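You operate a simulated robot arm through the tools that you are given. There is no shell and no other tool.

You are at the controls of a simulated two-armed robot. One attempt, no reset.

## Task
Press a dowel 20 mm deep into the glued blue block.
Fine: set the depth dial for it; grey slide back out and the block into the wooden tray; no more glue; the white switch and the other blocks end as they began.

Only the result counts: the job must be done as asked and must still hold three seconds after the hand-in. Knocking over, shifting, dropping, spilling or breaking anything else fails it.

## Robot
Two 7-joint arms with fingered hands on one trunk that stands fixed in place. Base frame: the origin is at the foot of the trunk, x ahead of it, y to its left, z up; the work surface is at about z = 880. Lengths are in mm, angles in degrees, forces in N, time in s.
The left shoulder is at [70, 154, 1172], the right one opposite. With the tool pointing down near the work surface each hand reaches from about 100 to 880 mm from the base axis, measured 20 degrees to its own side. Payload 3.9 kg a hand.
The tool frame of a hand sits at the grasp point between the pads (the TCP): z along the fingers, y along the line on which they close. The tips reach 30 mm beyond it. The gripper opens to 104 mm; its body begins 35 mm behind the TCP. The gripper is a hand of 4 fingers: y runs from the thumb to the fingers, the wrist lies at [-17, -104, -178] in the tool frame.
Orientation is that of the tool frame in the base frame, as [roll, pitch, yaw] about the fixed x, y, z axes, in that order (R = Rz(yaw) Ry(pitch) Rx(roll)). With the fingers straight down and the wrist toward the robot, the tool's x, y and z point along [0, 1, 0], [1, 0, 0] and [0, 0, -1] of the base frame.

## Interface
- The arms move only by the tool play_rows. It takes "left_targets", "right_targets" or both (then of equal length, played together; a hand with none holds still); each is a list that holds one entry, the list of rows, each a list of 6 numbers: the shift along the base's x, y, z in mm, then the turn, a rotation vector about the base's x, y, z in degrees. In form: [[[x, y, z, wx, wy, wz], ...]]. A call has 1 to 20 rows; each row shifts and turns the commanded pose from where the row before left it. A row lasts 0.2 s, in which the tool goes at most 50 mm and 8.6 degrees; a call with a longer step from one row to the next is refused whole. Where a pose cannot be reached the arm comes as near as it can. A force on the tool above 60 N (or 10 N above the force at the start of the call, whichever is more), or a blocked arm, ends the call early, and 0.2 s more pass. In this call time passes only in rows, and 0.2 s behind the last. The reply holds the time, the measured pose of the TCP, the force on the tool along the base axes, the opening and the grip force, in the units named above and with some noise, with the torque about the TCP (base axes, N m) and any sound that the robot's microphone picked up, and new pictures: "views" is both (left out), scene, wrist or none (wrist: the cameras of the hands that moved).
- Cameras (640 x 400 px; columns grow to the right, rows downward): "scene" is now at [141.8, -5.2, 1419.5]; the picture's right is [-0.03, -1.00, 0.00], its down [-0.41, 0.01, -0.91] and it looks along [0.91, -0.02, -0.41] (base axes); focal length 290 px, centre (320, 200). "left" rides on the left gripper at [-66, -90, -126] in its tool frame; the picture's right is [-0.78, -0.30, 0.56], its down [0.57, -0.70, 0.42] and it looks along [0.26, 0.65, 0.71] (tool axes); focal length 275 px, centre (320, 200). "right" rides on the right gripper at [66, -90, -126] in its tool frame; the picture's right is [-0.78, 0.30, -0.56], its down [-0.57, -0.70, 0.42] and it looks along [-0.26, 0.65, 0.71] (tool axes); focal length 275 px, centre (320, 200). There is no depth. A picture from a camera that has moved, and an enlarged one, comes with that camera's place and axes in the base frame and with its lens.
- raise_lower(by): slides the trunk up (or, below 0, down) by that many mm; the arms and the scene camera ride with it, the base frame stays. It gives what a move gives, with no picture.
- curl_fingers(index, middle, ring, thumb_bend, thumb_turn, hand): sets how far each is bent, from 0 (flat) to 1 (curled in); at 0.3 the hand is open as for a grip, at 0.7 the pads meet at the TCP. One left out holds its place. A second passes; each finger stops where it meets its share of the squeeze, and holds until it gets a number again. It is the only way to open and close the hand. It gives what a move gives, with no picture; readings hold the bend of each and the force on the fingers (four entries, about 0 where the hand has none), thumb and palm. thumb_turn goes from beside the hand (0) to across from the fingers (1), as for a grip.
- turn_head(pan, tilt): turns the head with the scene camera to pan (to the left, within 86 degrees either way) and tilt (down, from -29 to 69), counted from straight ahead of the robot. It gives what a move gives, and a new picture of the scene camera.
- zoom(camera, box): a new picture of the part [left, top, right, bottom] of that camera's present view, enlarged. No time passes.
- finish_job(): hands the job in; it is judged then, once.

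Places have to be worked out from the pictures, the camera data and where the tool is seen. Open the grippers and draw the arms clear of the work before you hand the job in, unless the task says otherwise.

The tools are called after "Request:" as a command line: name --argument value ..., lists and objects as JSON in quotes. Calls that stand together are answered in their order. play_rows: Moves the arms, as the interface text tells. Its arguments: {"type":"object","properties":{"left_targets":{"type":"array","items":{"type":"array","items":{"type":"array","items":{"type":"number"}}}},"right_targets":{"type":"array","items":{"type":"array","items":{"type":"array","items":{"type":"number"}}}},"views":{"type":"string","enum":["both","scene","wrist","none"]}},"required":[]} The other tools are called the same way: raise_lower (by) moves the trunk up or down; curl_fingers (index, middle, ring, thumb_bend, thumb_turn, hand) moves the fingers one by one; turn_head (pan, tilt) turns the head that bears the scene camera; zoom (camera, box) takes an enlarged picture of a part of a camera's view; finish_job () hands the job in.

At the start:

```text
time_s: 0.0
left_position: [497.6, 216.9, 1314.0]
left_tool_rot: [-180.0, 0.0, 90.0]
left_force: [-0.4, -0.2, -0.4]
left_moment: [-0.02, -0.02, 0.0]
left_width: 103.8
left_gripper_force: 0.0
left_shape: jaw
left_bend: [0.3, 0.3, 0.3, 0.3, 0.97]
left_finger forces: [0.0, 0.0, 0.1, 0.0, 0.0, 0.1]
right_position: [526.9, -236.2, 1300.9]
right_tool_rot: [180.0, 0.1, 90.1]
right_force: [-0.6, 0.0, 0.3]
right_moment: [0.02, -0.02, 0.01]
right_width: 103.6
right_gripper_force: 0.0
right_shape: jaw
right_bend: [0.3, 0.3, 0.3, 0.3, 0.97]
right_finger forces: [0.0, 0.0, 0.0, 0.0, 0.0, 0.0]
trunk travel left (down, up): [-625.0, 315.0]
head pan, tilt (commanded): [-1.4, 24.2]
```

scene: 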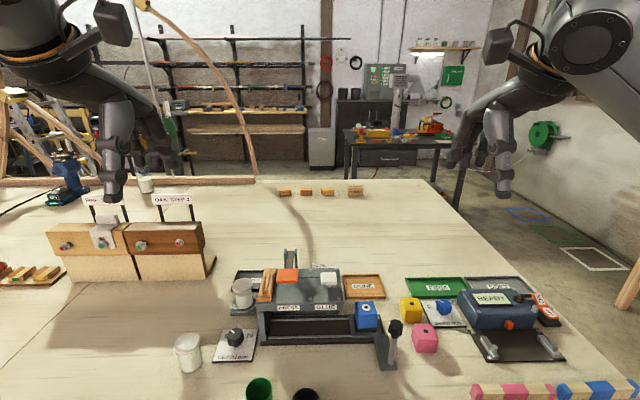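
right: 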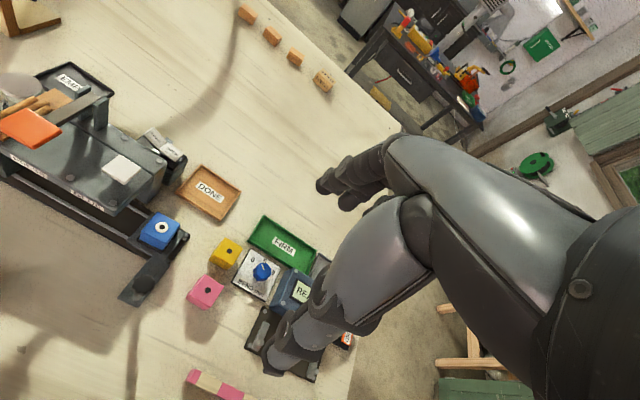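
left: 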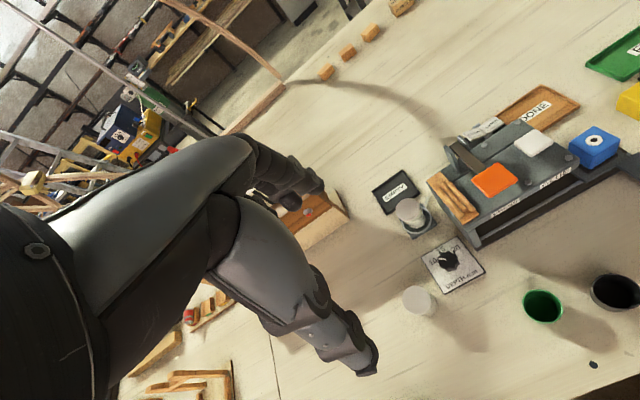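

The scene shows a press/glue machine with an orange and a white switch, a blue block by its right end, dials, trays. I'll zoom in on the details before doing anything.

Request:
zoom --camera "scene" --box '[220, 240, 420, 380]'

Request:
zoom --camera "scene" --box '[380, 260, 580, 400]'

Request:
zoom --camera "right" --box '[0, 40, 260, 320]'

Request:
zoom --camera "left" --box '[360, 70, 640, 320]'

Request:
zoom --camera "scene" --box '[0, 180, 240, 380]'

```text
2.86 times, centred on (320, 310) of scene
camera zoom: at [141.8, -5.2, 1419.5], right [-0.03, -1.0, 0.0], down [-0.41, 0.01, -0.91], along [0.91, -0.02, -0.41], focal length 828 px, centre (320, -114)
```

zoom: 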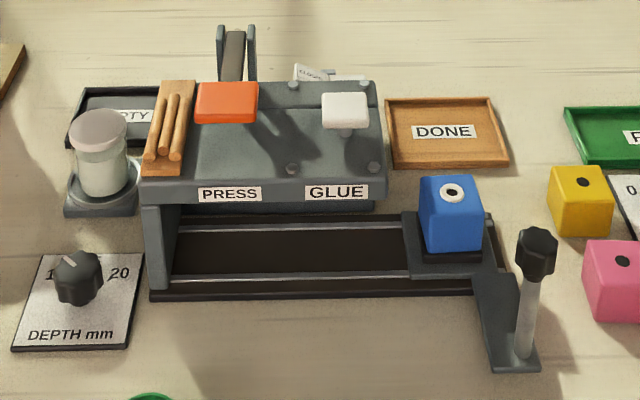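

```text
2.86 times, centred on (480, 330) of scene
camera zoom: at [141.8, -5.2, 1419.5], right [-0.03, -1.0, 0.0], down [-0.41, 0.01, -0.91], along [0.91, -0.02, -0.41], focal length 828 px, centre (-137, -171)
```

zoom: 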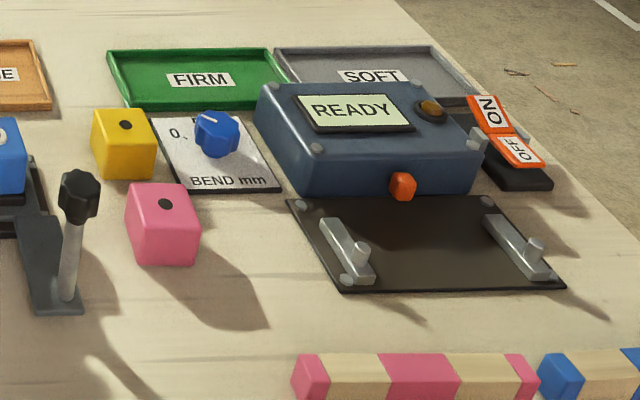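

```text
1.43 times, centred on (130, 180) of right
camera zoom: at [436.8, -169.4, 1426.7], right [0.3, -0.77, 0.56], down [-0.7, -0.57, -0.42], along [0.65, -0.27, -0.71], focal length 393 px, centre (591, 229)
```

zoom: 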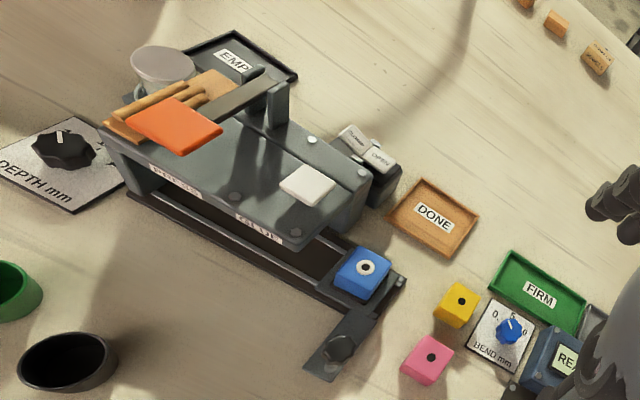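

```text
1.60 times, centred on (500, 195) of left
camera zoom: at [408.6, 150.1, 1439.3], right [-0.3, -0.78, -0.56], down [-0.7, 0.57, -0.42], along [0.65, 0.26, -0.71], focal length 440 px, centre (32, 208)
```

zoom: 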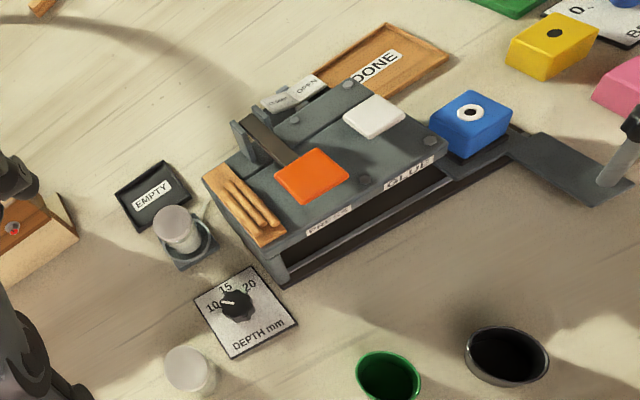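

```text
2.00 times, centred on (120, 280) of scene
camera zoom: at [141.8, -5.2, 1419.5], right [-0.03, -1.0, 0.0], down [-0.41, 0.01, -0.91], along [0.91, -0.02, -0.41], focal length 579 px, centre (720, 40)
```

zoom: 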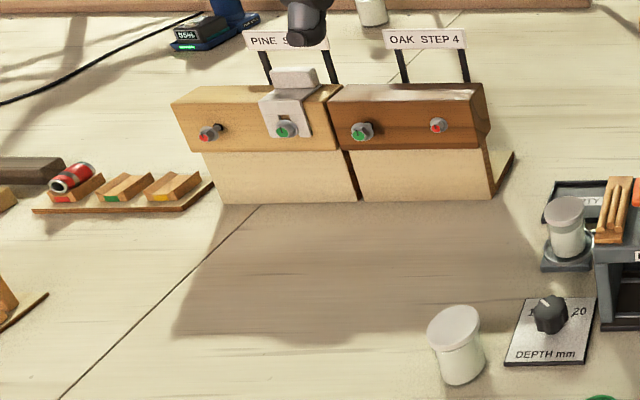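

I'll zoom further on the rocker behind the machine, the dial, the slide handle, and the dowels.

Request:
zoom --camera "scene" --box '[300, 250, 350, 285]'

Request:
zoom --camera "right" --box '[110, 110, 200, 170]'

Request:
zoom --camera "left" --box '[430, 230, 500, 290]'

Request:
zoom --camera "scene" --box '[330, 290, 420, 370]'

Request:
zoom --camera "scene" --box '[225, 255, 315, 325]'

Request:
zoom --camera "left" --box '[440, 100, 540, 180]'

```text
11.43 times, centred on (325, 268) of scene
camera zoom: at [141.8, -5.2, 1419.5], right [-0.03, -1.0, 0.0], down [-0.41, 0.01, -0.91], along [0.91, -0.02, -0.41], focal length 3310 px, centre (263, -571)
```

zoom: 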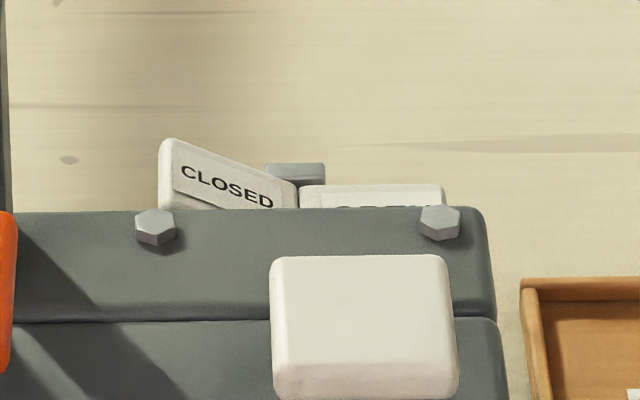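

```text
6.67 times, centred on (155, 140) of right
camera zoom: at [436.8, -169.4, 1426.7], right [0.3, -0.77, 0.56], down [-0.7, -0.57, -0.42], along [0.65, -0.27, -0.71], focal length 1835 px, centre (1420, 600)
```

zoom: 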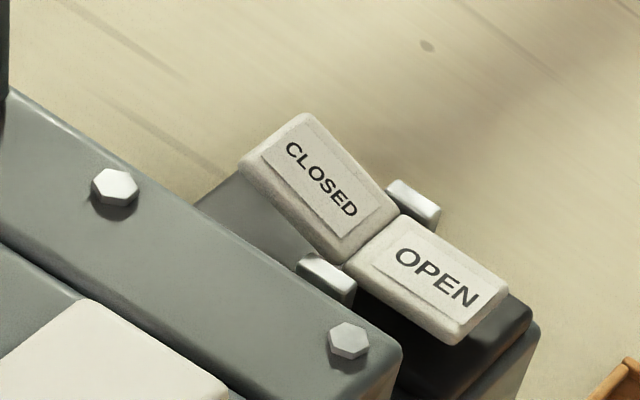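

```text
6.67 times, centred on (465, 260) of left
camera zoom: at [408.6, 150.1, 1439.3], right [-0.3, -0.78, -0.56], down [-0.7, 0.57, -0.42], along [0.65, 0.26, -0.71], focal length 1835 px, centre (-647, -200)
```

zoom: 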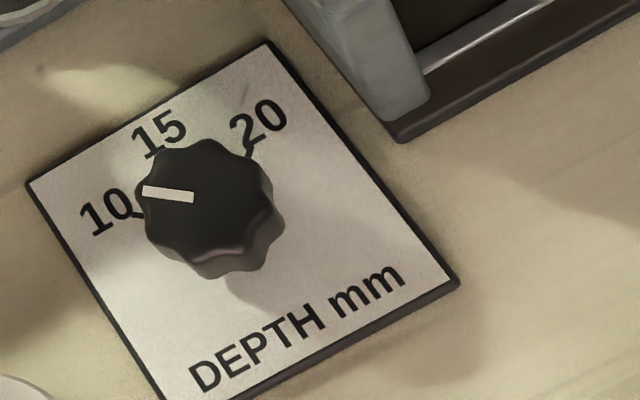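

```text
5.00 times, centred on (375, 330) of scene
camera zoom: at [141.8, -5.2, 1419.5], right [-0.03, -1.0, 0.0], down [-0.41, 0.01, -0.91], along [0.91, -0.02, -0.41], focal length 1448 px, centre (45, -450)
```

zoom: 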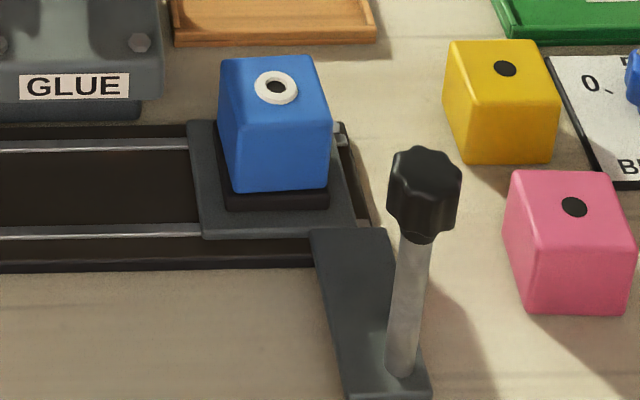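

```text
5.71 times, centred on (270, 290) of scene
camera zoom: at [141.8, -5.2, 1419.5], right [-0.03, -1.0, 0.0], down [-0.41, 0.01, -0.91], along [0.91, -0.02, -0.41], focal length 1655 px, centre (606, -314)
```

zoom: 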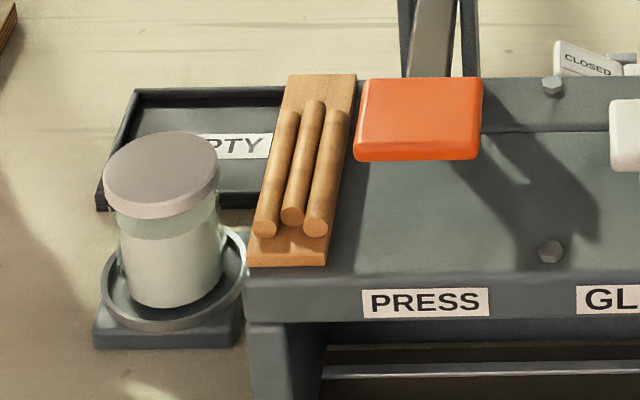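

```text
5.00 times, centred on (490, 140) of left
camera zoom: at [408.6, 150.1, 1439.3], right [-0.3, -0.78, -0.56], down [-0.7, 0.57, -0.42], along [0.65, 0.26, -0.71], focal length 1376 px, centre (-530, 500)
```

zoom: 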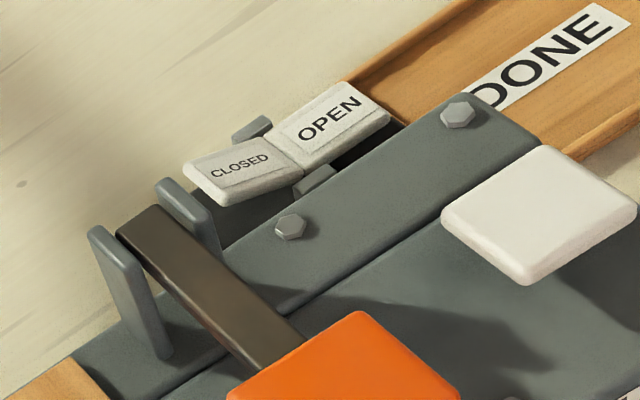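

Estimates so far: blue block top hole ≈ (620,-117,945), slide handle knob ≈ (529,-153,998), orange press paddle ≈ (597,48,1054), white glue paddle ≈ (634,-36,1016), white CLOSED/OPEN rocker ≈ (748,-28,956) with OPEN pressed. I'll tilt the head down to see the near side of the bench.

Request:
turn_head --pan -3 --tilt 48

```text
time_s: 0.9
left_position: [497.9, 215.7, 1314.4]
left_tool_rot: [180.0, 0.1, 90.0]
left_force: [0.3, -0.7, -0.7]
left_moment: [-0.03, -0.01, -0.01]
left_width: 103.7
left_gripper_force: 0.0
left_shape: jaw
left_bend: [0.3, 0.3, 0.3, 0.3, 0.97]
left_finger forces: [0.0, 0.1, 0.0, 0.0, 0.0, 0.1]
right_position: [528.0, -236.2, 1302.0]
right_tool_rot: [180.0, 0.1, 90.0]
right_force: [0.0, -0.9, -0.5]
right_moment: [-0.06, 0.06, 0.0]
right_width: 104.0
right_gripper_force: 0.0
right_shape: jaw
right_bend: [0.3, 0.3, 0.3, 0.3, 0.97]
right_finger forces: [0.0, 0.2, 0.0, 0.0, 0.0, 0.0]
trunk travel left (down, up): [-625.0, 315.0]
head pan, tilt (commanded): [-3.0, 48.0]
camera scene: at [128.3, -7.0, 1383.5], right [-0.05, -1.0, 0.0], down [-0.74, 0.04, -0.67], along [0.67, -0.04, -0.74], focal length 290 px, centre (320, 200)
```

scene: 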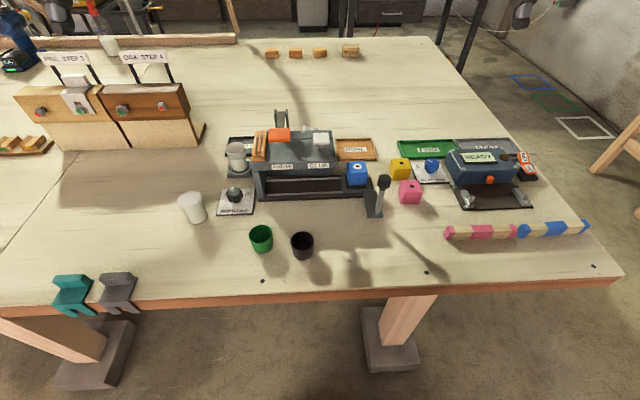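

Now a clear overview of the bench. Zooming in on the machine from this new angle.

Request:
zoom --camera "scene" --box '[215, 100, 395, 220]'

Request:
zoom --camera "scene" --box '[235, 100, 345, 170]'

Request:
zoom --camera "scene" --box '[160, 170, 330, 280]'

```text
3.33 times, centred on (305, 160) of scene
camera zoom: at [128.3, -7.0, 1383.5], right [-0.05, -1.0, 0.0], down [-0.74, 0.04, -0.67], along [0.67, -0.04, -0.74], focal length 966 px, centre (370, 333)
```

zoom: 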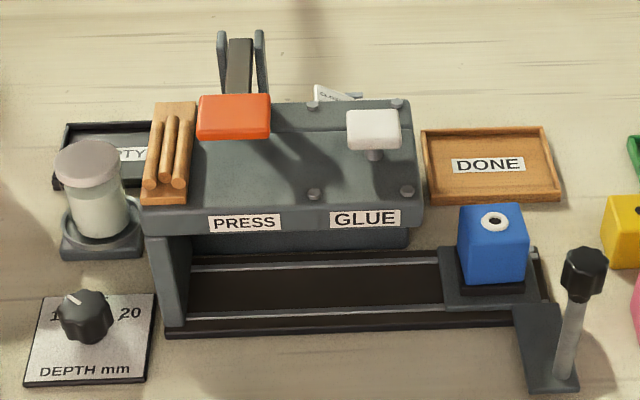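

```text
5.71 times, centred on (290, 135) of scene
camera zoom: at [128.3, -7.0, 1383.5], right [-0.05, -1.0, 0.0], down [-0.74, 0.04, -0.67], along [0.67, -0.04, -0.74], focal length 1655 px, centre (491, 571)
```

zoom: 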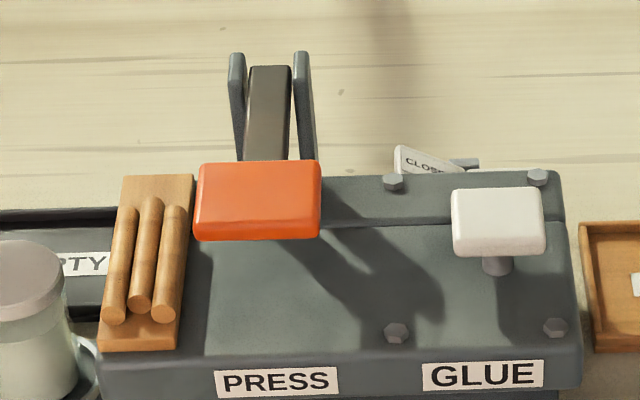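

```text
3.64 times, centred on (245, 225) of scene
camera zoom: at [128.3, -7.0, 1383.5], right [-0.05, -1.0, 0.0], down [-0.74, 0.04, -0.67], along [0.67, -0.04, -0.74], focal length 1053 px, centre (593, 109)
```

zoom: 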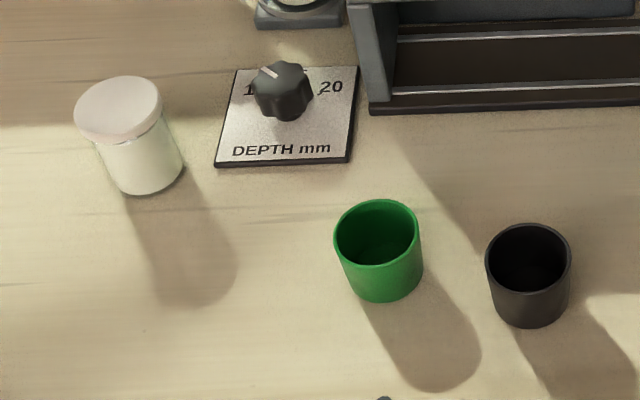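

The dial reads about 10 and must go to 20. I want to see what the white rocker controls and what's under the machine; first I move the right hand aside to the right and bring the left hand's camera over the right of the machine (staying high).

Request:
play_rows --right_targets '[[[0, -40, 0, 0, 0, 0], [0, -40, 0, 0, 0, 0], [0, -40, 0, 0, 0, 0], [0, 0, 0, 0, 0, 0], [0, 0, 0, 0, 0, 0], [0, 0, 0, 0, 0, 0]]]' --left_targets '[[[0, -20, -10, 0, 0, 0], [0, -45, -15, 0, 0, 0], [0, -45, -15, 0, 0, 0], [0, -45, -15, 0, 0, 0], [0, -45, -15, 0, 0, 0], [0, -20, -10, 0, 0, 0]]]' --views "both"

```text
time_s: 2.3
left_position: [498.2, -5.2, 1233.0]
left_tool_rot: [180.0, -0.1, 90.0]
left_force: [0.0, 0.0, 0.0]
left_moment: [-0.01, -0.01, 0.01]
left_width: 103.7
left_gripper_force: 0.1
left_shape: jaw
left_bend: [0.3, 0.3, 0.3, 0.3, 0.97]
left_finger forces: [0.1, 0.0, 0.1, 0.0, 0.0, 0.1]
right_position: [525.8, -358.2, 1301.7]
right_tool_rot: [180.0, 0.1, 90.0]
right_force: [0.3, -0.6, -1.2]
right_moment: [0.0, -0.01, -0.03]
right_width: 103.8
right_gripper_force: 0.1
right_shape: jaw
right_bend: [0.3, 0.3, 0.3, 0.3, 0.97]
right_finger forces: [0.0, 0.0, 0.0, 0.0, 0.0, 0.0]
trunk travel left (down, up): [-625.0, 315.0]
head pan, tilt (commanded): [-3.0, 48.0]
camera scene: at [128.2, -8.0, 1383.4], right [-0.05, -1.0, 0.0], down [-0.74, 0.04, -0.67], along [0.67, -0.03, -0.74], focal length 290 px, centre (320, 200)
camera right: at [436.8, -292.0, 1426.6], right [0.3, -0.78, 0.56], down [-0.7, -0.57, -0.42], along [0.65, -0.27, -0.71], focal length 275 px, centre (320, 200)
camera left: at [408.2, -70.6, 1359.2], right [-0.3, -0.78, -0.56], down [-0.7, 0.57, -0.42], along [0.65, 0.27, -0.71], focal length 275 px, centre (320, 200)
```

scene: 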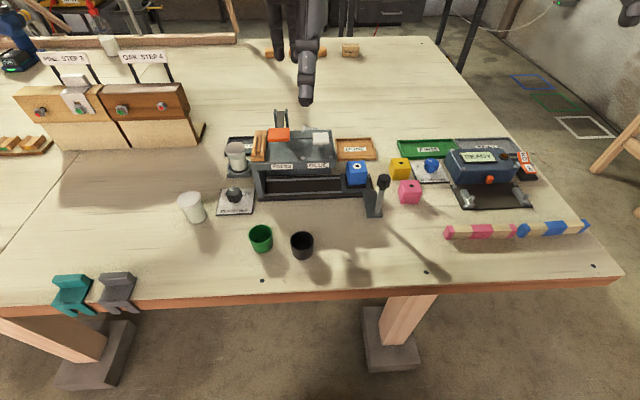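
right: 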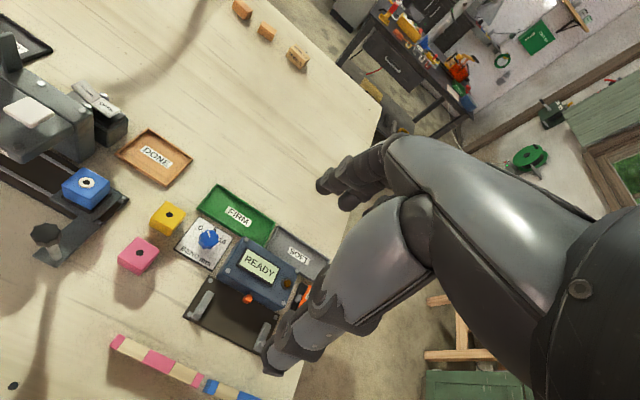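
left: 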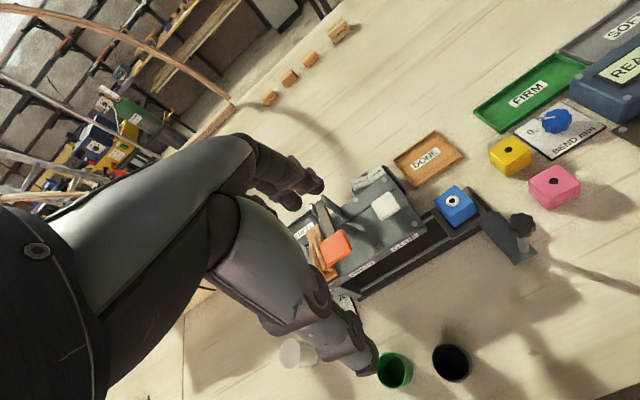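

Zoom into left and right views for the rocker and its base.

Request:
zoom --camera "left" --box '[330, 150, 430, 220]'

Request:
zoom --camera "right" --box '[0, 60, 150, 270]'

Request:
zoom --camera "right" --box '[60, 70, 140, 150]'

```text
5.71 times, centred on (380, 185) of left
camera zoom: at [408.2, -70.6, 1359.2], right [-0.3, -0.78, -0.56], down [-0.7, 0.57, -0.42], along [0.65, 0.27, -0.71], focal length 1573 px, centre (-23, 286)
```

zoom: 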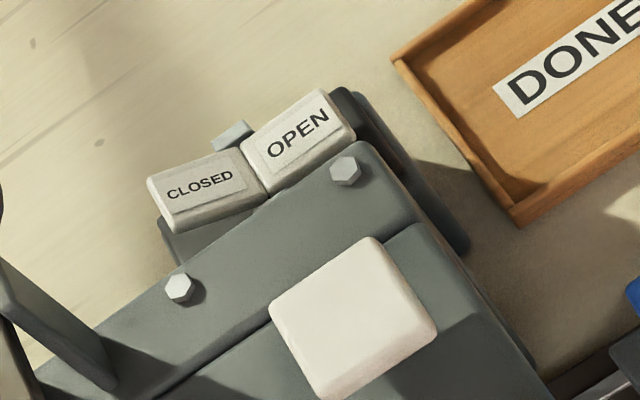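

```text
1.90 times, centred on (75, 165) of right
camera zoom: at [436.8, -292.0, 1426.6], right [0.3, -0.78, 0.56], down [-0.7, -0.57, -0.42], along [0.65, -0.27, -0.71], focal length 524 px, centre (787, 267)
```

zoom: 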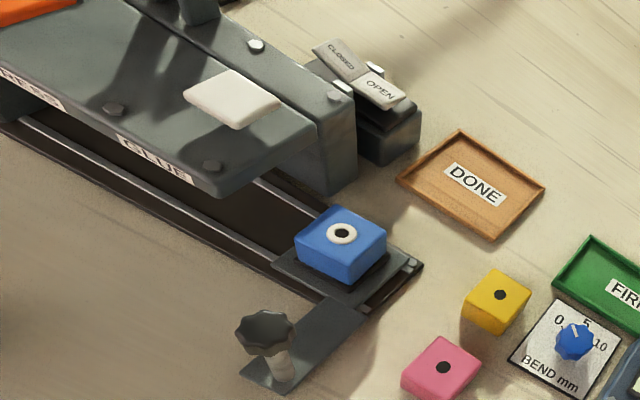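

```text
5.00 times, centred on (100, 110) of right
camera zoom: at [436.8, -292.0, 1426.6], right [0.3, -0.78, 0.56], down [-0.7, -0.57, -0.42], along [0.65, -0.27, -0.71], focal length 1376 px, centre (1420, 650)
```

zoom: 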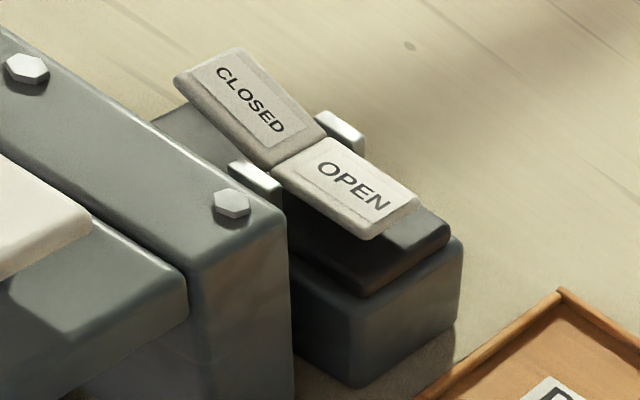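

The rocker sits behind the GLUE column (likely the glue valve); I leave it alone. I start with the depth dial: I bring the left hand to above the dial (≈588,161) at a safe height and look from there.

Request:
play_rows --left_targets '[[[10, 20, 0, 0, 0, 0], [20, 38, 0, 0, 0, 0], [20, 38, 0, 0, 0, 0], [20, 38, -10, 0, 0, 0], [20, 33, -30, 0, 0, 0], [0, 0, -40, 0, 0, 0], [0, 0, -30, 0, 0, 0], [0, 0, -20, 0, 0, 0]]]' --views "both"

```text
time_s: 4.1
left_position: [589.2, 163.4, 1101.5]
left_tool_rot: [-180.0, 0.0, 90.0]
left_force: [0.6, 0.3, -0.2]
left_moment: [0.04, -0.01, -0.02]
left_width: 103.5
left_gripper_force: 0.0
left_shape: jaw
left_bend: [0.3, 0.3, 0.3, 0.3, 0.97]
left_finger forces: [0.0, 0.1, 0.0, 0.0, 0.0, 0.1]
right_position: [526.8, -356.7, 1301.9]
right_tool_rot: [-180.0, 0.1, 90.0]
right_force: [-0.7, 0.0, 0.2]
right_moment: [0.03, -0.03, 0.0]
right_width: 104.0
right_gripper_force: 0.0
right_shape: jaw
right_bend: [0.3, 0.3, 0.3, 0.3, 0.97]
right_finger forces: [0.0, 0.0, 0.0, 0.1, 0.0, 0.1]
trunk travel left (down, up): [-625.0, 315.0]
head pan, tilt (commanded): [-3.0, 48.0]
camera scene: at [128.6, -6.4, 1383.4], right [-0.05, -1.0, 0.0], down [-0.74, 0.04, -0.67], along [0.67, -0.04, -0.74], focal length 290 px, centre (320, 200)
camera left: at [499.7, 98.5, 1228.0], right [-0.3, -0.78, -0.56], down [-0.7, 0.57, -0.42], along [0.65, 0.26, -0.71], focal length 275 px, centre (320, 200)
```

scene: 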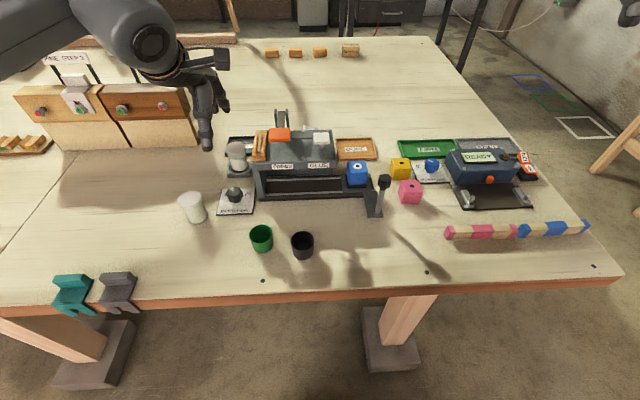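
left: 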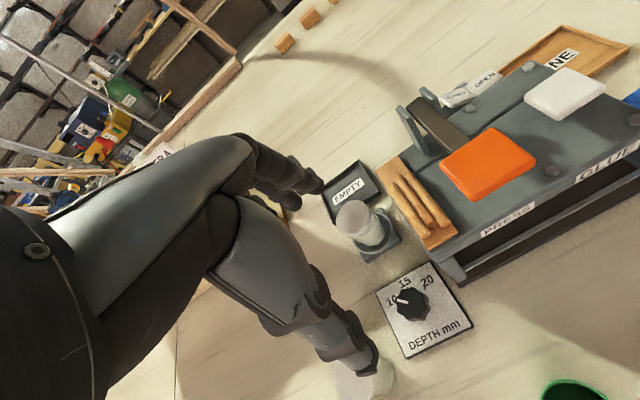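

Zoom on the dial from this nearer viewpoint.

Request:
zoom --camera "left" --box '[365, 250, 485, 360]'

Request:
zoom --camera "left" --box '[200, 110, 420, 400]'

Request:
zoom --camera "scene" --box '[170, 120, 290, 220]'

```text
3.64 times, centred on (425, 305) of left
camera zoom: at [499.7, 98.5, 1228.0], right [-0.3, -0.78, -0.56], down [-0.7, 0.57, -0.42], along [0.65, 0.26, -0.71], focal length 1001 px, centre (-62, -182)
```

zoom: 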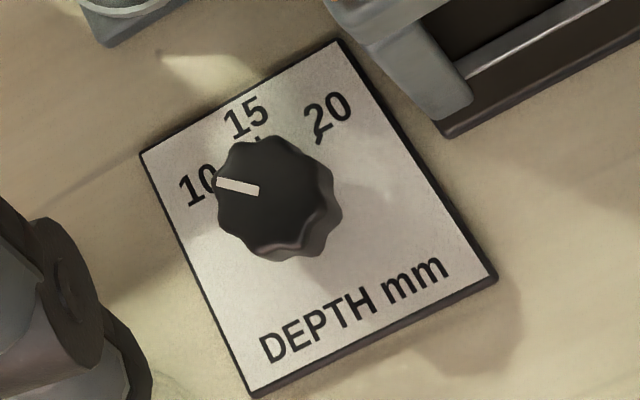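

```text
1.38 times, centred on (310, 255) of left
camera zoom: at [499.7, 98.5, 1228.0], right [-0.3, -0.78, -0.56], down [-0.7, 0.57, -0.42], along [0.65, 0.26, -0.71], focal length 380 px, centre (334, 124)
```

zoom: 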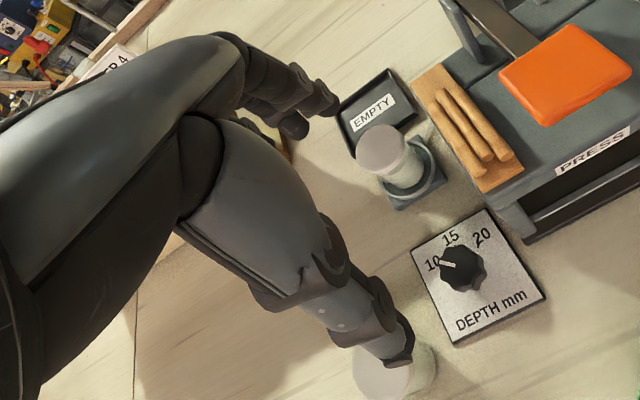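

```text
4.00 times, centred on (230, 170) of scene
camera zoom: at [128.6, -6.4, 1383.4], right [-0.05, -1.0, 0.0], down [-0.74, 0.04, -0.67], along [0.67, -0.04, -0.74], focal length 1158 px, centre (680, 320)
```

zoom: 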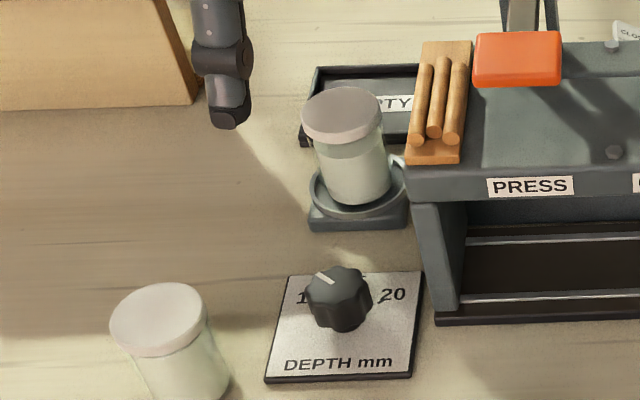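

The dial knob is at ≈(588,163), top z≈908, diameter ≈36 mm, pointer at 10 (≈+51° from +x), 20 mark at ≈−51°. I try a narrower hand opening up here in the air to learn bend-versus-width.

Request:
curl_fingers --hand "left" --index 0.45 --middle 0.45 --ring 0.45 --thumb_bend 0.45

Request:
zoom --camera "scene" --box '[120, 40, 260, 160]'

Request:
zoom --camera "left" --box '[200, 110, 420, 400]'

```text
time_s: 5.1
left_position: [588.7, 162.9, 1102.4]
left_tool_rot: [-180.0, 0.0, 90.0]
left_force: [0.7, 0.6, 0.0]
left_moment: [0.0, 0.0, 0.01]
left_width: 67.4
left_gripper_force: 0.0
left_shape: fingers
left_bend: [0.45, 0.45, 0.45, 0.45, 0.97]
left_finger forces: [0.0, 0.0, 0.1, 0.0, 0.1, 0.0]
right_position: [527.0, -357.4, 1301.4]
right_tool_rot: [179.9, 0.1, 90.0]
right_force: [0.3, 0.1, -0.2]
right_moment: [-0.03, 0.03, -0.02]
right_width: 103.6
right_gripper_force: 0.1
right_shape: jaw
right_bend: [0.3, 0.3, 0.3, 0.3, 0.97]
right_finger forces: [0.0, 0.1, 0.0, 0.1, 0.1, 0.0]
trunk travel left (down, up): [-625.0, 315.0]
head pan, tilt (commanded): [-3.0, 48.0]
```

```text
3.33 times, centred on (190, 100) of scene
camera zoom: at [128.3, -7.0, 1383.4], right [-0.05, -1.0, 0.0], down [-0.74, 0.04, -0.67], along [0.67, -0.04, -0.74], focal length 966 px, centre (753, 533)
```

zoom: 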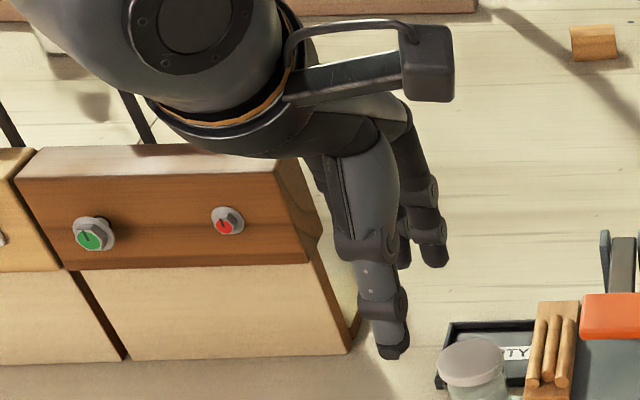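

```text
1.38 times, centred on (310, 255) of left
camera zoom: at [499.4, 97.9, 1228.4], right [-0.3, -0.78, -0.56], down [-0.7, 0.57, -0.42], along [0.65, 0.26, -0.71], focal length 380 px, centre (334, 124)
```

zoom: 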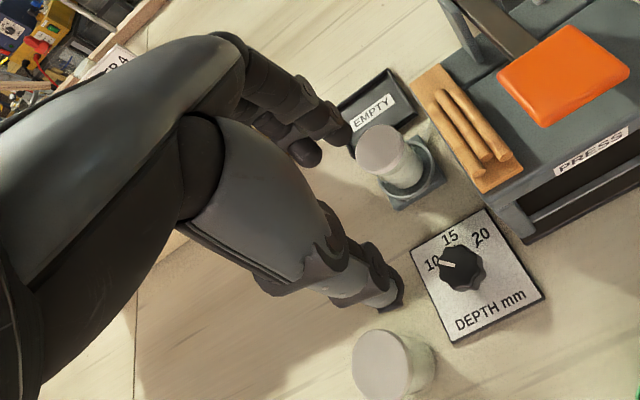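

Opening 67 mm at bend 0.45. The wrist camera pod would approach the orange paddle at large positive yaw, so I'll turn the dial in a few bites between yaw +20° and −15°. First rotate +20° and descend to z≈985.

Request:
play_rows --left_targets '[[[0, 0, -30, 0, 0, 5], [-0.5, 0, -40, 0, 0, 8], [0, 0, -30, 0, 0, 7], [0, 0, -17, 0, 0, 0]]]' --views "both"

```text
time_s: 6.1
left_position: [589.3, 161.9, 986.1]
left_tool_rot: [-180.0, -0.1, 110.1]
left_force: [0.1, -0.1, -0.4]
left_moment: [0.0, 0.02, -0.01]
left_width: 67.3
left_gripper_force: 0.0
left_shape: fingers
left_bend: [0.45, 0.45, 0.45, 0.45, 0.97]
left_finger forces: [0.0, 0.0, 0.0, 0.1, 0.0, 0.0]
right_position: [528.1, -357.3, 1301.4]
right_tool_rot: [-180.0, 0.1, 90.0]
right_force: [0.0, 0.2, 0.7]
right_moment: [0.01, 0.02, 0.01]
right_width: 103.7
right_gripper_force: 0.0
right_shape: jaw
right_bend: [0.3, 0.3, 0.3, 0.3, 0.97]
right_finger forces: [0.0, 0.0, 0.1, 0.0, 0.1, 0.0]
trunk travel left (down, up): [-625.0, 315.0]
head pan, tilt (commanded): [-3.0, 48.0]
camera scene: at [128.3, -6.8, 1383.5], right [-0.05, -1.0, 0.0], down [-0.74, 0.04, -0.67], along [0.67, -0.04, -0.74], focal length 290 px, centre (320, 200)
camera left: at [527.5, 70.9, 1111.5], right [-0.01, -0.83, -0.56], down [-0.86, 0.3, -0.42], along [0.52, 0.47, -0.71], focal length 275 px, centre (320, 200)
```

scene: 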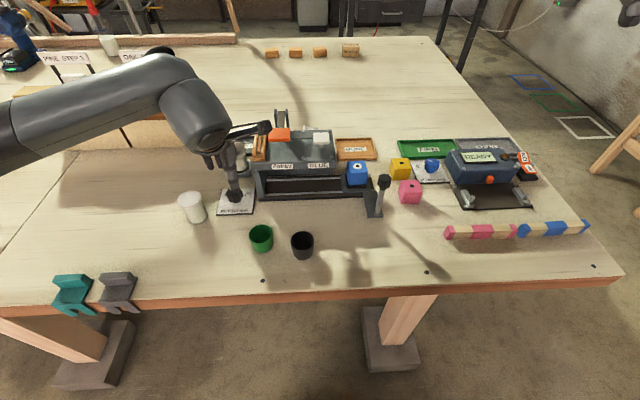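
left: 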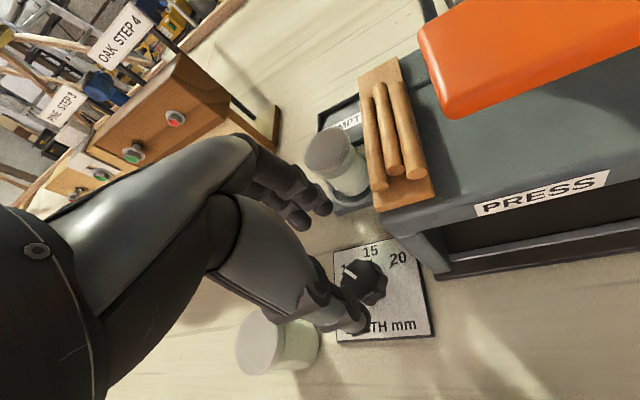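

Let me zoom in on the fingertips relative to the knob and jar.

Request:
zoom --camera "left" --box '[220, 120, 460, 400]'

Request:
zoom --camera "scene" --box '[160, 100, 310, 230]'

```text
1.43 times, centred on (340, 260) of left
camera zoom: at [527.5, 70.9, 1111.5], right [-0.01, -0.83, -0.56], down [-0.86, 0.3, -0.42], along [0.52, 0.47, -0.71], focal length 393 px, centre (291, 114)
```

zoom: 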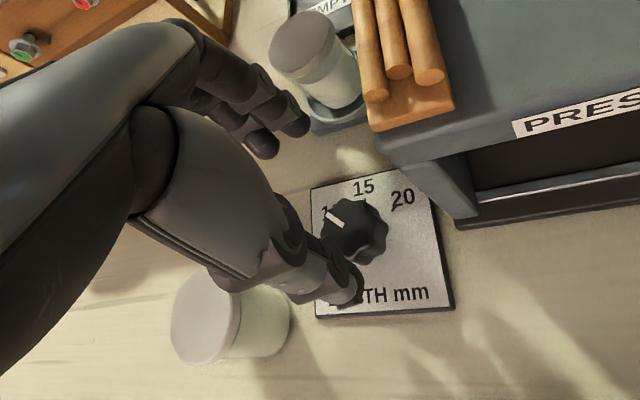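

```text
3.08 times, centred on (235, 165) of scene
camera zoom: at [128.3, -6.8, 1383.5], right [-0.05, -1.0, 0.0], down [-0.74, 0.04, -0.67], along [0.67, -0.04, -0.74], focal length 891 px, centre (582, 308)
```

zoom: 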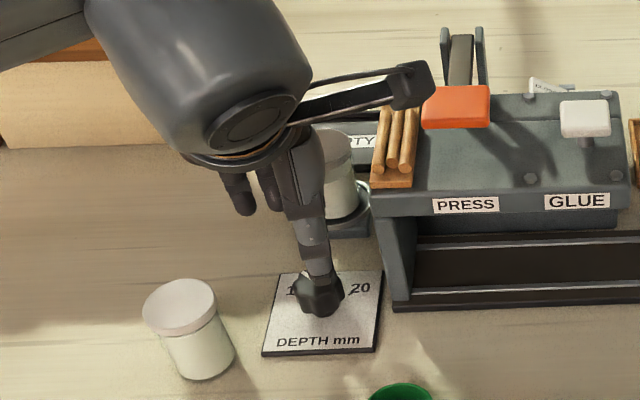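

Clearances to the jars look fine. Adjust yaw to +15° and descend to TCP z≈923 around the knob.

Request:
play_rows --left_targets '[[[-0.5, 0.5, -20, 0, 0, -5], [-0.5, 0.3, -25, 0, 0, 0], [0, 0, -12, 0, 0, 0], [0, 0, -6, 0, 0, 0]]]' --views "both"

```text
time_s: 7.1
left_position: [587.6, 164.1, 923.2]
left_tool_rot: [180.0, -0.1, 105.0]
left_force: [0.2, 0.7, 0.3]
left_moment: [-0.02, -0.03, 0.0]
left_width: 67.2
left_gripper_force: 0.1
left_shape: fingers
left_bend: [0.45, 0.45, 0.45, 0.45, 0.97]
left_finger forces: [0.0, 0.1, 0.0, 0.0, 0.1, 0.0]
right_position: [527.9, -357.5, 1301.4]
right_tool_rot: [179.9, 0.2, 90.0]
right_force: [-0.1, -0.9, -0.5]
right_moment: [0.0, -0.01, 0.0]
right_width: 103.5
right_gripper_force: 0.0
right_shape: jaw
right_bend: [0.3, 0.3, 0.3, 0.3, 0.97]
right_finger forces: [0.1, 0.0, 0.0, 0.0, 0.1, 0.0]
trunk travel left (down, up): [-625.0, 315.0]
head pan, tilt (commanded): [-3.0, 48.0]
camera scene: at [128.3, -6.9, 1383.4], right [-0.05, -1.0, 0.0], down [-0.74, 0.04, -0.67], along [0.67, -0.04, -0.74], focal length 290 px, centre (320, 200)
camera left: at [518.3, 77.2, 1049.1], right [-0.09, -0.83, -0.56], down [-0.83, 0.37, -0.42], along [0.56, 0.42, -0.71], focal length 275 px, centre (320, 200)
```

scene: 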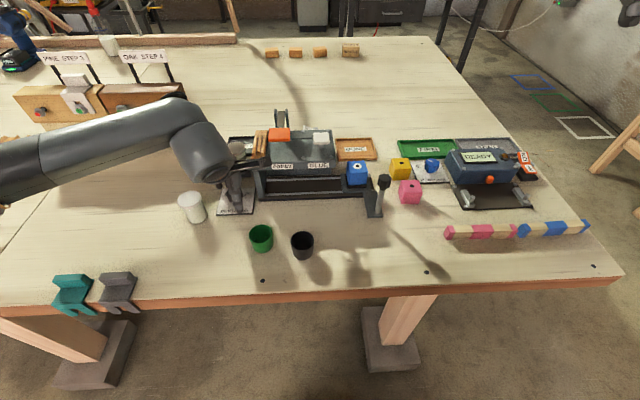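
left: 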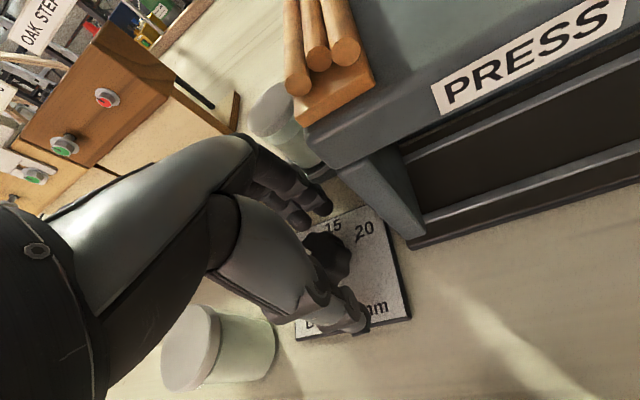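

The knob lies between thumb and fingers. Close to about 0.6 to pinch it.

Request:
curl_fingers --hand "left" --index 0.6 --middle 0.62 --ring 0.6 --thumb_bend 0.62

Request:
zoom --camera "left" --box '[230, 120, 430, 350]'

```text
time_s: 8.1
left_position: [587.6, 163.6, 922.5]
left_tool_rot: [-179.9, 0.1, 105.0]
left_force: [-2.2, -0.3, -1.1]
left_moment: [-0.01, 0.02, -0.03]
left_width: 30.2
left_gripper_force: 1.5
left_shape: fingers
left_bend: [0.6, 0.61, 0.6, 0.59, 0.97]
left_finger forces: [0.0, 0.9, 0.0, 0.0, 2.8, 0.0]
right_position: [528.0, -357.5, 1301.5]
right_tool_rot: [-180.0, 0.1, 90.0]
right_force: [1.0, 0.3, -0.1]
right_moment: [0.01, 0.03, -0.01]
right_width: 103.5
right_gripper_force: 0.1
right_shape: jaw
right_bend: [0.3, 0.3, 0.3, 0.3, 0.97]
right_finger forces: [0.1, 0.0, 0.1, 0.1, 0.1, 0.0]
trunk travel left (down, up): [-625.0, 315.0]
head pan, tilt (commanded): [-3.0, 48.0]
```

```text
1.74 times, centred on (330, 235) of left
camera zoom: at [517.9, 76.9, 1049.4], right [-0.09, -0.83, -0.56], down [-0.83, 0.37, -0.42], along [0.56, 0.42, -0.71], focal length 479 px, centre (303, 139)
```

zoom: 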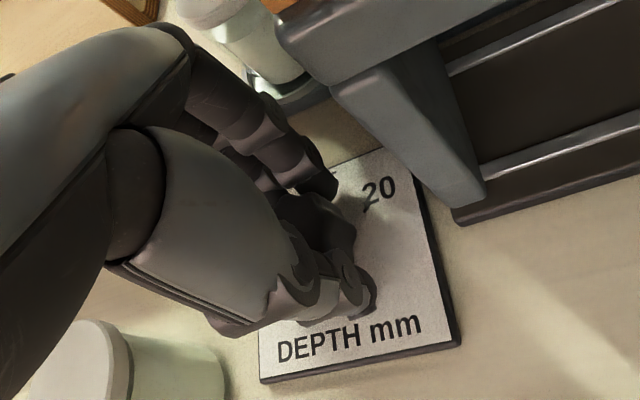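

Middle finger and thumb touch the knob lightly. Squeeze a little more with just those two.

Request:
curl_fingers --hand "left" --middle 0.7 --thumb_bend 0.68

```text
time_s: 9.1
left_position: [586.9, 163.6, 922.7]
left_tool_rot: [179.9, 0.0, 105.0]
left_force: [-0.6, 2.4, -0.3]
left_moment: [0.1, 0.01, 0.0]
left_width: 29.3
left_gripper_force: 7.8
left_shape: fingers
left_bend: [0.6, 0.64, 0.6, 0.61, 0.96]
left_finger forces: [0.0, 7.7, 0.0, 0.0, 7.0, 0.0]
right_position: [527.6, -356.3, 1301.8]
right_tool_rot: [-180.0, 0.1, 90.0]
right_force: [-0.4, 0.4, 0.1]
right_moment: [0.0, 0.0, 0.0]
right_width: 103.9
right_gripper_force: 0.0
right_shape: jaw
right_bend: [0.3, 0.3, 0.3, 0.3, 0.97]
right_finger forces: [0.0, 0.0, 0.1, 0.1, 0.0, 0.0]
trunk travel left (down, up): [-625.0, 315.0]
head pan, tilt (commanded): [-3.0, 48.0]
```

Grip about 7.7 N on the knob. Rotate −30° about z.

Request:
play_rows --left_targets '[[[0, 0, 0, 0, 0, -6], [0, 0, 0, 0, 0, -6], [0, 0, 0, 0, 0, -6], [0, 0, 0, 0, 0, -6], [0, 0, 0, 0, 0, -6]]]' --views "wrist"

Request:
zoom --camera "left" --box '[230, 120, 430, 350]'

```text
time_s: 10.3
left_position: [585.4, 163.0, 923.9]
left_tool_rot: [-180.0, 0.0, 74.9]
left_force: [1.6, 2.1, 1.0]
left_moment: [0.07, -0.05, -0.02]
left_width: 28.5
left_gripper_force: 8.1
left_shape: fingers
left_bend: [0.6, 0.64, 0.6, 0.61, 0.96]
left_finger forces: [0.0, 8.6, 0.0, 0.0, 7.1, 0.1]
right_position: [527.5, -357.2, 1300.1]
right_tool_rot: [-180.0, 0.0, 90.0]
right_force: [-0.2, -0.2, -0.1]
right_moment: [0.0, 0.02, 0.0]
right_width: 103.7
right_gripper_force: 0.0
right_shape: jaw
right_bend: [0.3, 0.3, 0.3, 0.3, 0.97]
right_finger forces: [0.0, 0.0, 0.1, 0.0, 0.0, 0.0]
trunk travel left (down, up): [-625.0, 315.0]
head pan, tilt (commanded): [-3.0, 48.0]
camera left: at [482.9, 123.6, 1049.3], right [-0.49, -0.67, -0.56], down [-0.53, 0.74, -0.42], along [0.7, 0.09, -0.71], focal length 275 px, centre (320, 200)
```

left: 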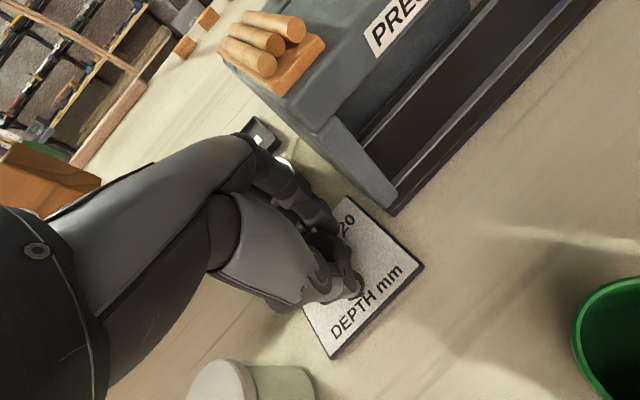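

```text
1.74 times, centred on (330, 235) of left
camera zoom: at [482.9, 123.6, 1049.3], right [-0.49, -0.67, -0.56], down [-0.53, 0.74, -0.42], along [0.7, 0.09, -0.71], focal length 479 px, centre (303, 139)
```

zoom: 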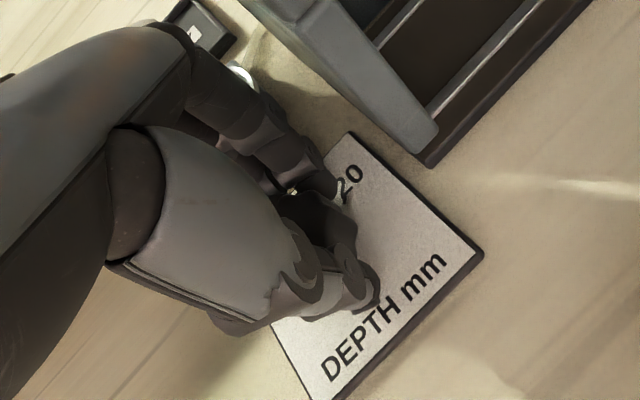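

It turned with almost no torque, and there's still room beside the machine. Turn another −18°.

Request:
play_rows --left_targets '[[[0, 0, 0, 0, 0, -6], [0, 0, 0, 0, 0, -6], [0, 0, 0, 0, 0, -6]]]' --views "both"

Request:
zoom --camera "left" --box '[230, 120, 430, 350]'

Request:
zoom --camera "scene" --box '[190, 120, 310, 230]'

```text
time_s: 11.1
left_position: [586.6, 163.3, 922.7]
left_tool_rot: [180.0, 0.0, 59.9]
left_force: [-1.0, 1.3, 0.7]
left_moment: [0.03, 0.0, -0.02]
left_width: 28.9
left_gripper_force: 7.2
left_shape: fingers
left_bend: [0.6, 0.64, 0.6, 0.61, 0.95]
left_finger forces: [0.0, 6.9, 0.0, 0.0, 8.0, 0.1]
left hand out of reach, approached as far as the arm can: row 3
right_position: [526.9, -357.6, 1300.1]
right_tool_rot: [179.9, 0.1, 89.9]
right_force: [-0.1, -0.6, -0.1]
right_moment: [0.01, -0.02, -0.02]
right_width: 103.5
right_gripper_force: 0.0
right_shape: jaw
right_bend: [0.3, 0.3, 0.3, 0.3, 0.97]
right_finger forces: [0.0, 0.0, 0.1, 0.0, 0.0, 0.0]
trunk travel left (down, up): [-625.0, 315.0]
head pan, tilt (commanded): [-3.0, 48.0]
camera scene: at [127.9, -6.8, 1383.5], right [-0.05, -1.0, 0.0], down [-0.74, 0.04, -0.67], along [0.67, -0.04, -0.74], focal length 290 px, centre (320, 200)
camera left: at [475.9, 151.7, 1049.3], right [-0.65, -0.52, -0.56], down [-0.32, 0.85, -0.43], along [0.69, -0.1, -0.71], focal length 275 px, centre (320, 200)
```

scene: 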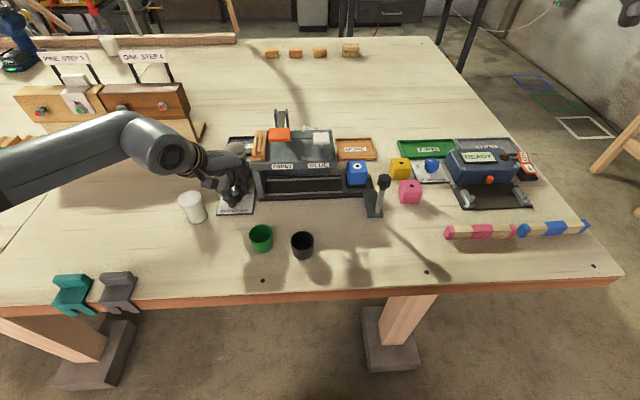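
left: 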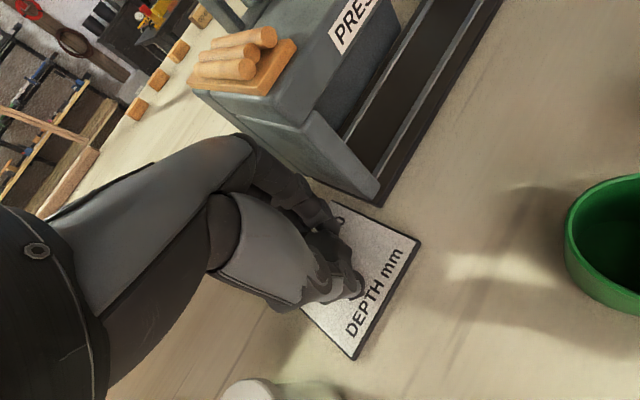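

```text
1.74 times, centred on (330, 235) of left
camera zoom: at [475.9, 151.7, 1049.3], right [-0.65, -0.52, -0.56], down [-0.32, 0.85, -0.43], along [0.69, -0.1, -0.71], focal length 479 px, centre (303, 139)
```

zoom: 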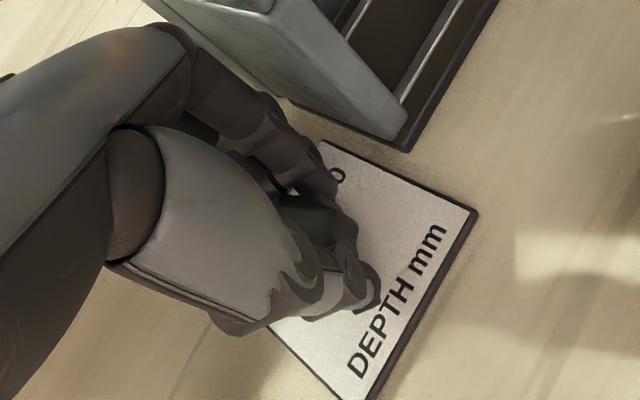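

```text
3.64 times, centred on (250, 175) of scene
camera zoom: at [127.9, -6.8, 1383.5], right [-0.05, -1.0, 0.0], down [-0.74, 0.04, -0.67], along [0.67, -0.04, -0.74], focal length 1053 px, centre (574, 291)
```

zoom: 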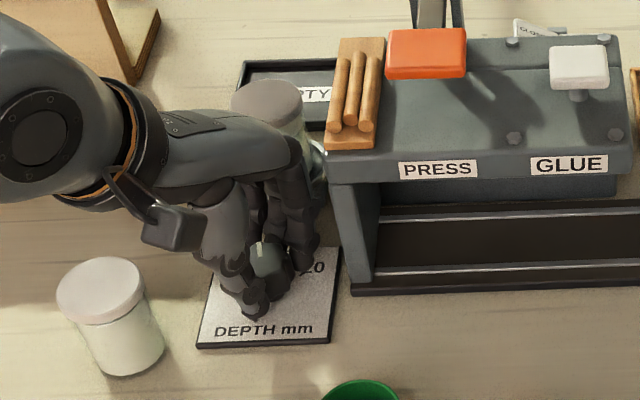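

The knob follows; φ has hit the arm's limit at −30°. Open the fingers and rotate the hand back +45° around the knob.

Request:
curl_fingers --hand "left" --index 0.45 --middle 0.45 --ring 0.45 --thumb_bend 0.45

Request:
zoom --camera "scene" --box '[205, 160, 275, 225]'

```text
time_s: 12.1
left_position: [587.3, 163.4, 923.4]
left_tool_rot: [-180.0, 0.0, 59.9]
left_force: [0.0, 0.0, -0.4]
left_moment: [-0.01, 0.05, 0.04]
left_width: 65.8
left_gripper_force: 0.0
left_shape: fingers
left_bend: [0.45, 0.45, 0.45, 0.45, 0.97]
left_finger forces: [0.0, 0.0, 0.1, 0.0, 0.0, 0.0]
right_position: [526.8, -357.1, 1301.2]
right_tool_rot: [-180.0, 0.1, 90.0]
right_force: [-0.5, -0.2, -0.2]
right_moment: [0.02, -0.01, 0.02]
right_width: 103.6
right_gripper_force: 0.1
right_shape: jaw
right_bend: [0.3, 0.3, 0.3, 0.3, 0.97]
right_finger forces: [0.1, 0.1, 0.0, 0.0, 0.1, 0.1]
trunk travel left (down, up): [-625.0, 315.0]
head pan, tilt (commanded): [-3.0, 48.0]
```

```text
6.15 times, centred on (240, 192) of scene
camera zoom: at [128.2, -7.0, 1383.4], right [-0.05, -1.0, 0.0], down [-0.74, 0.04, -0.67], along [0.67, -0.04, -0.74], focal length 1782 px, centre (812, 246)
```

zoom: 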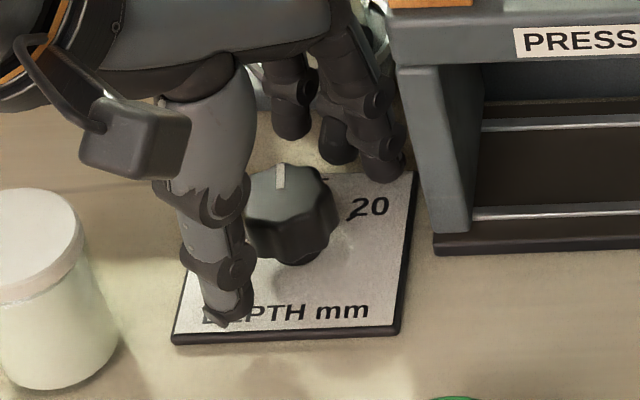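

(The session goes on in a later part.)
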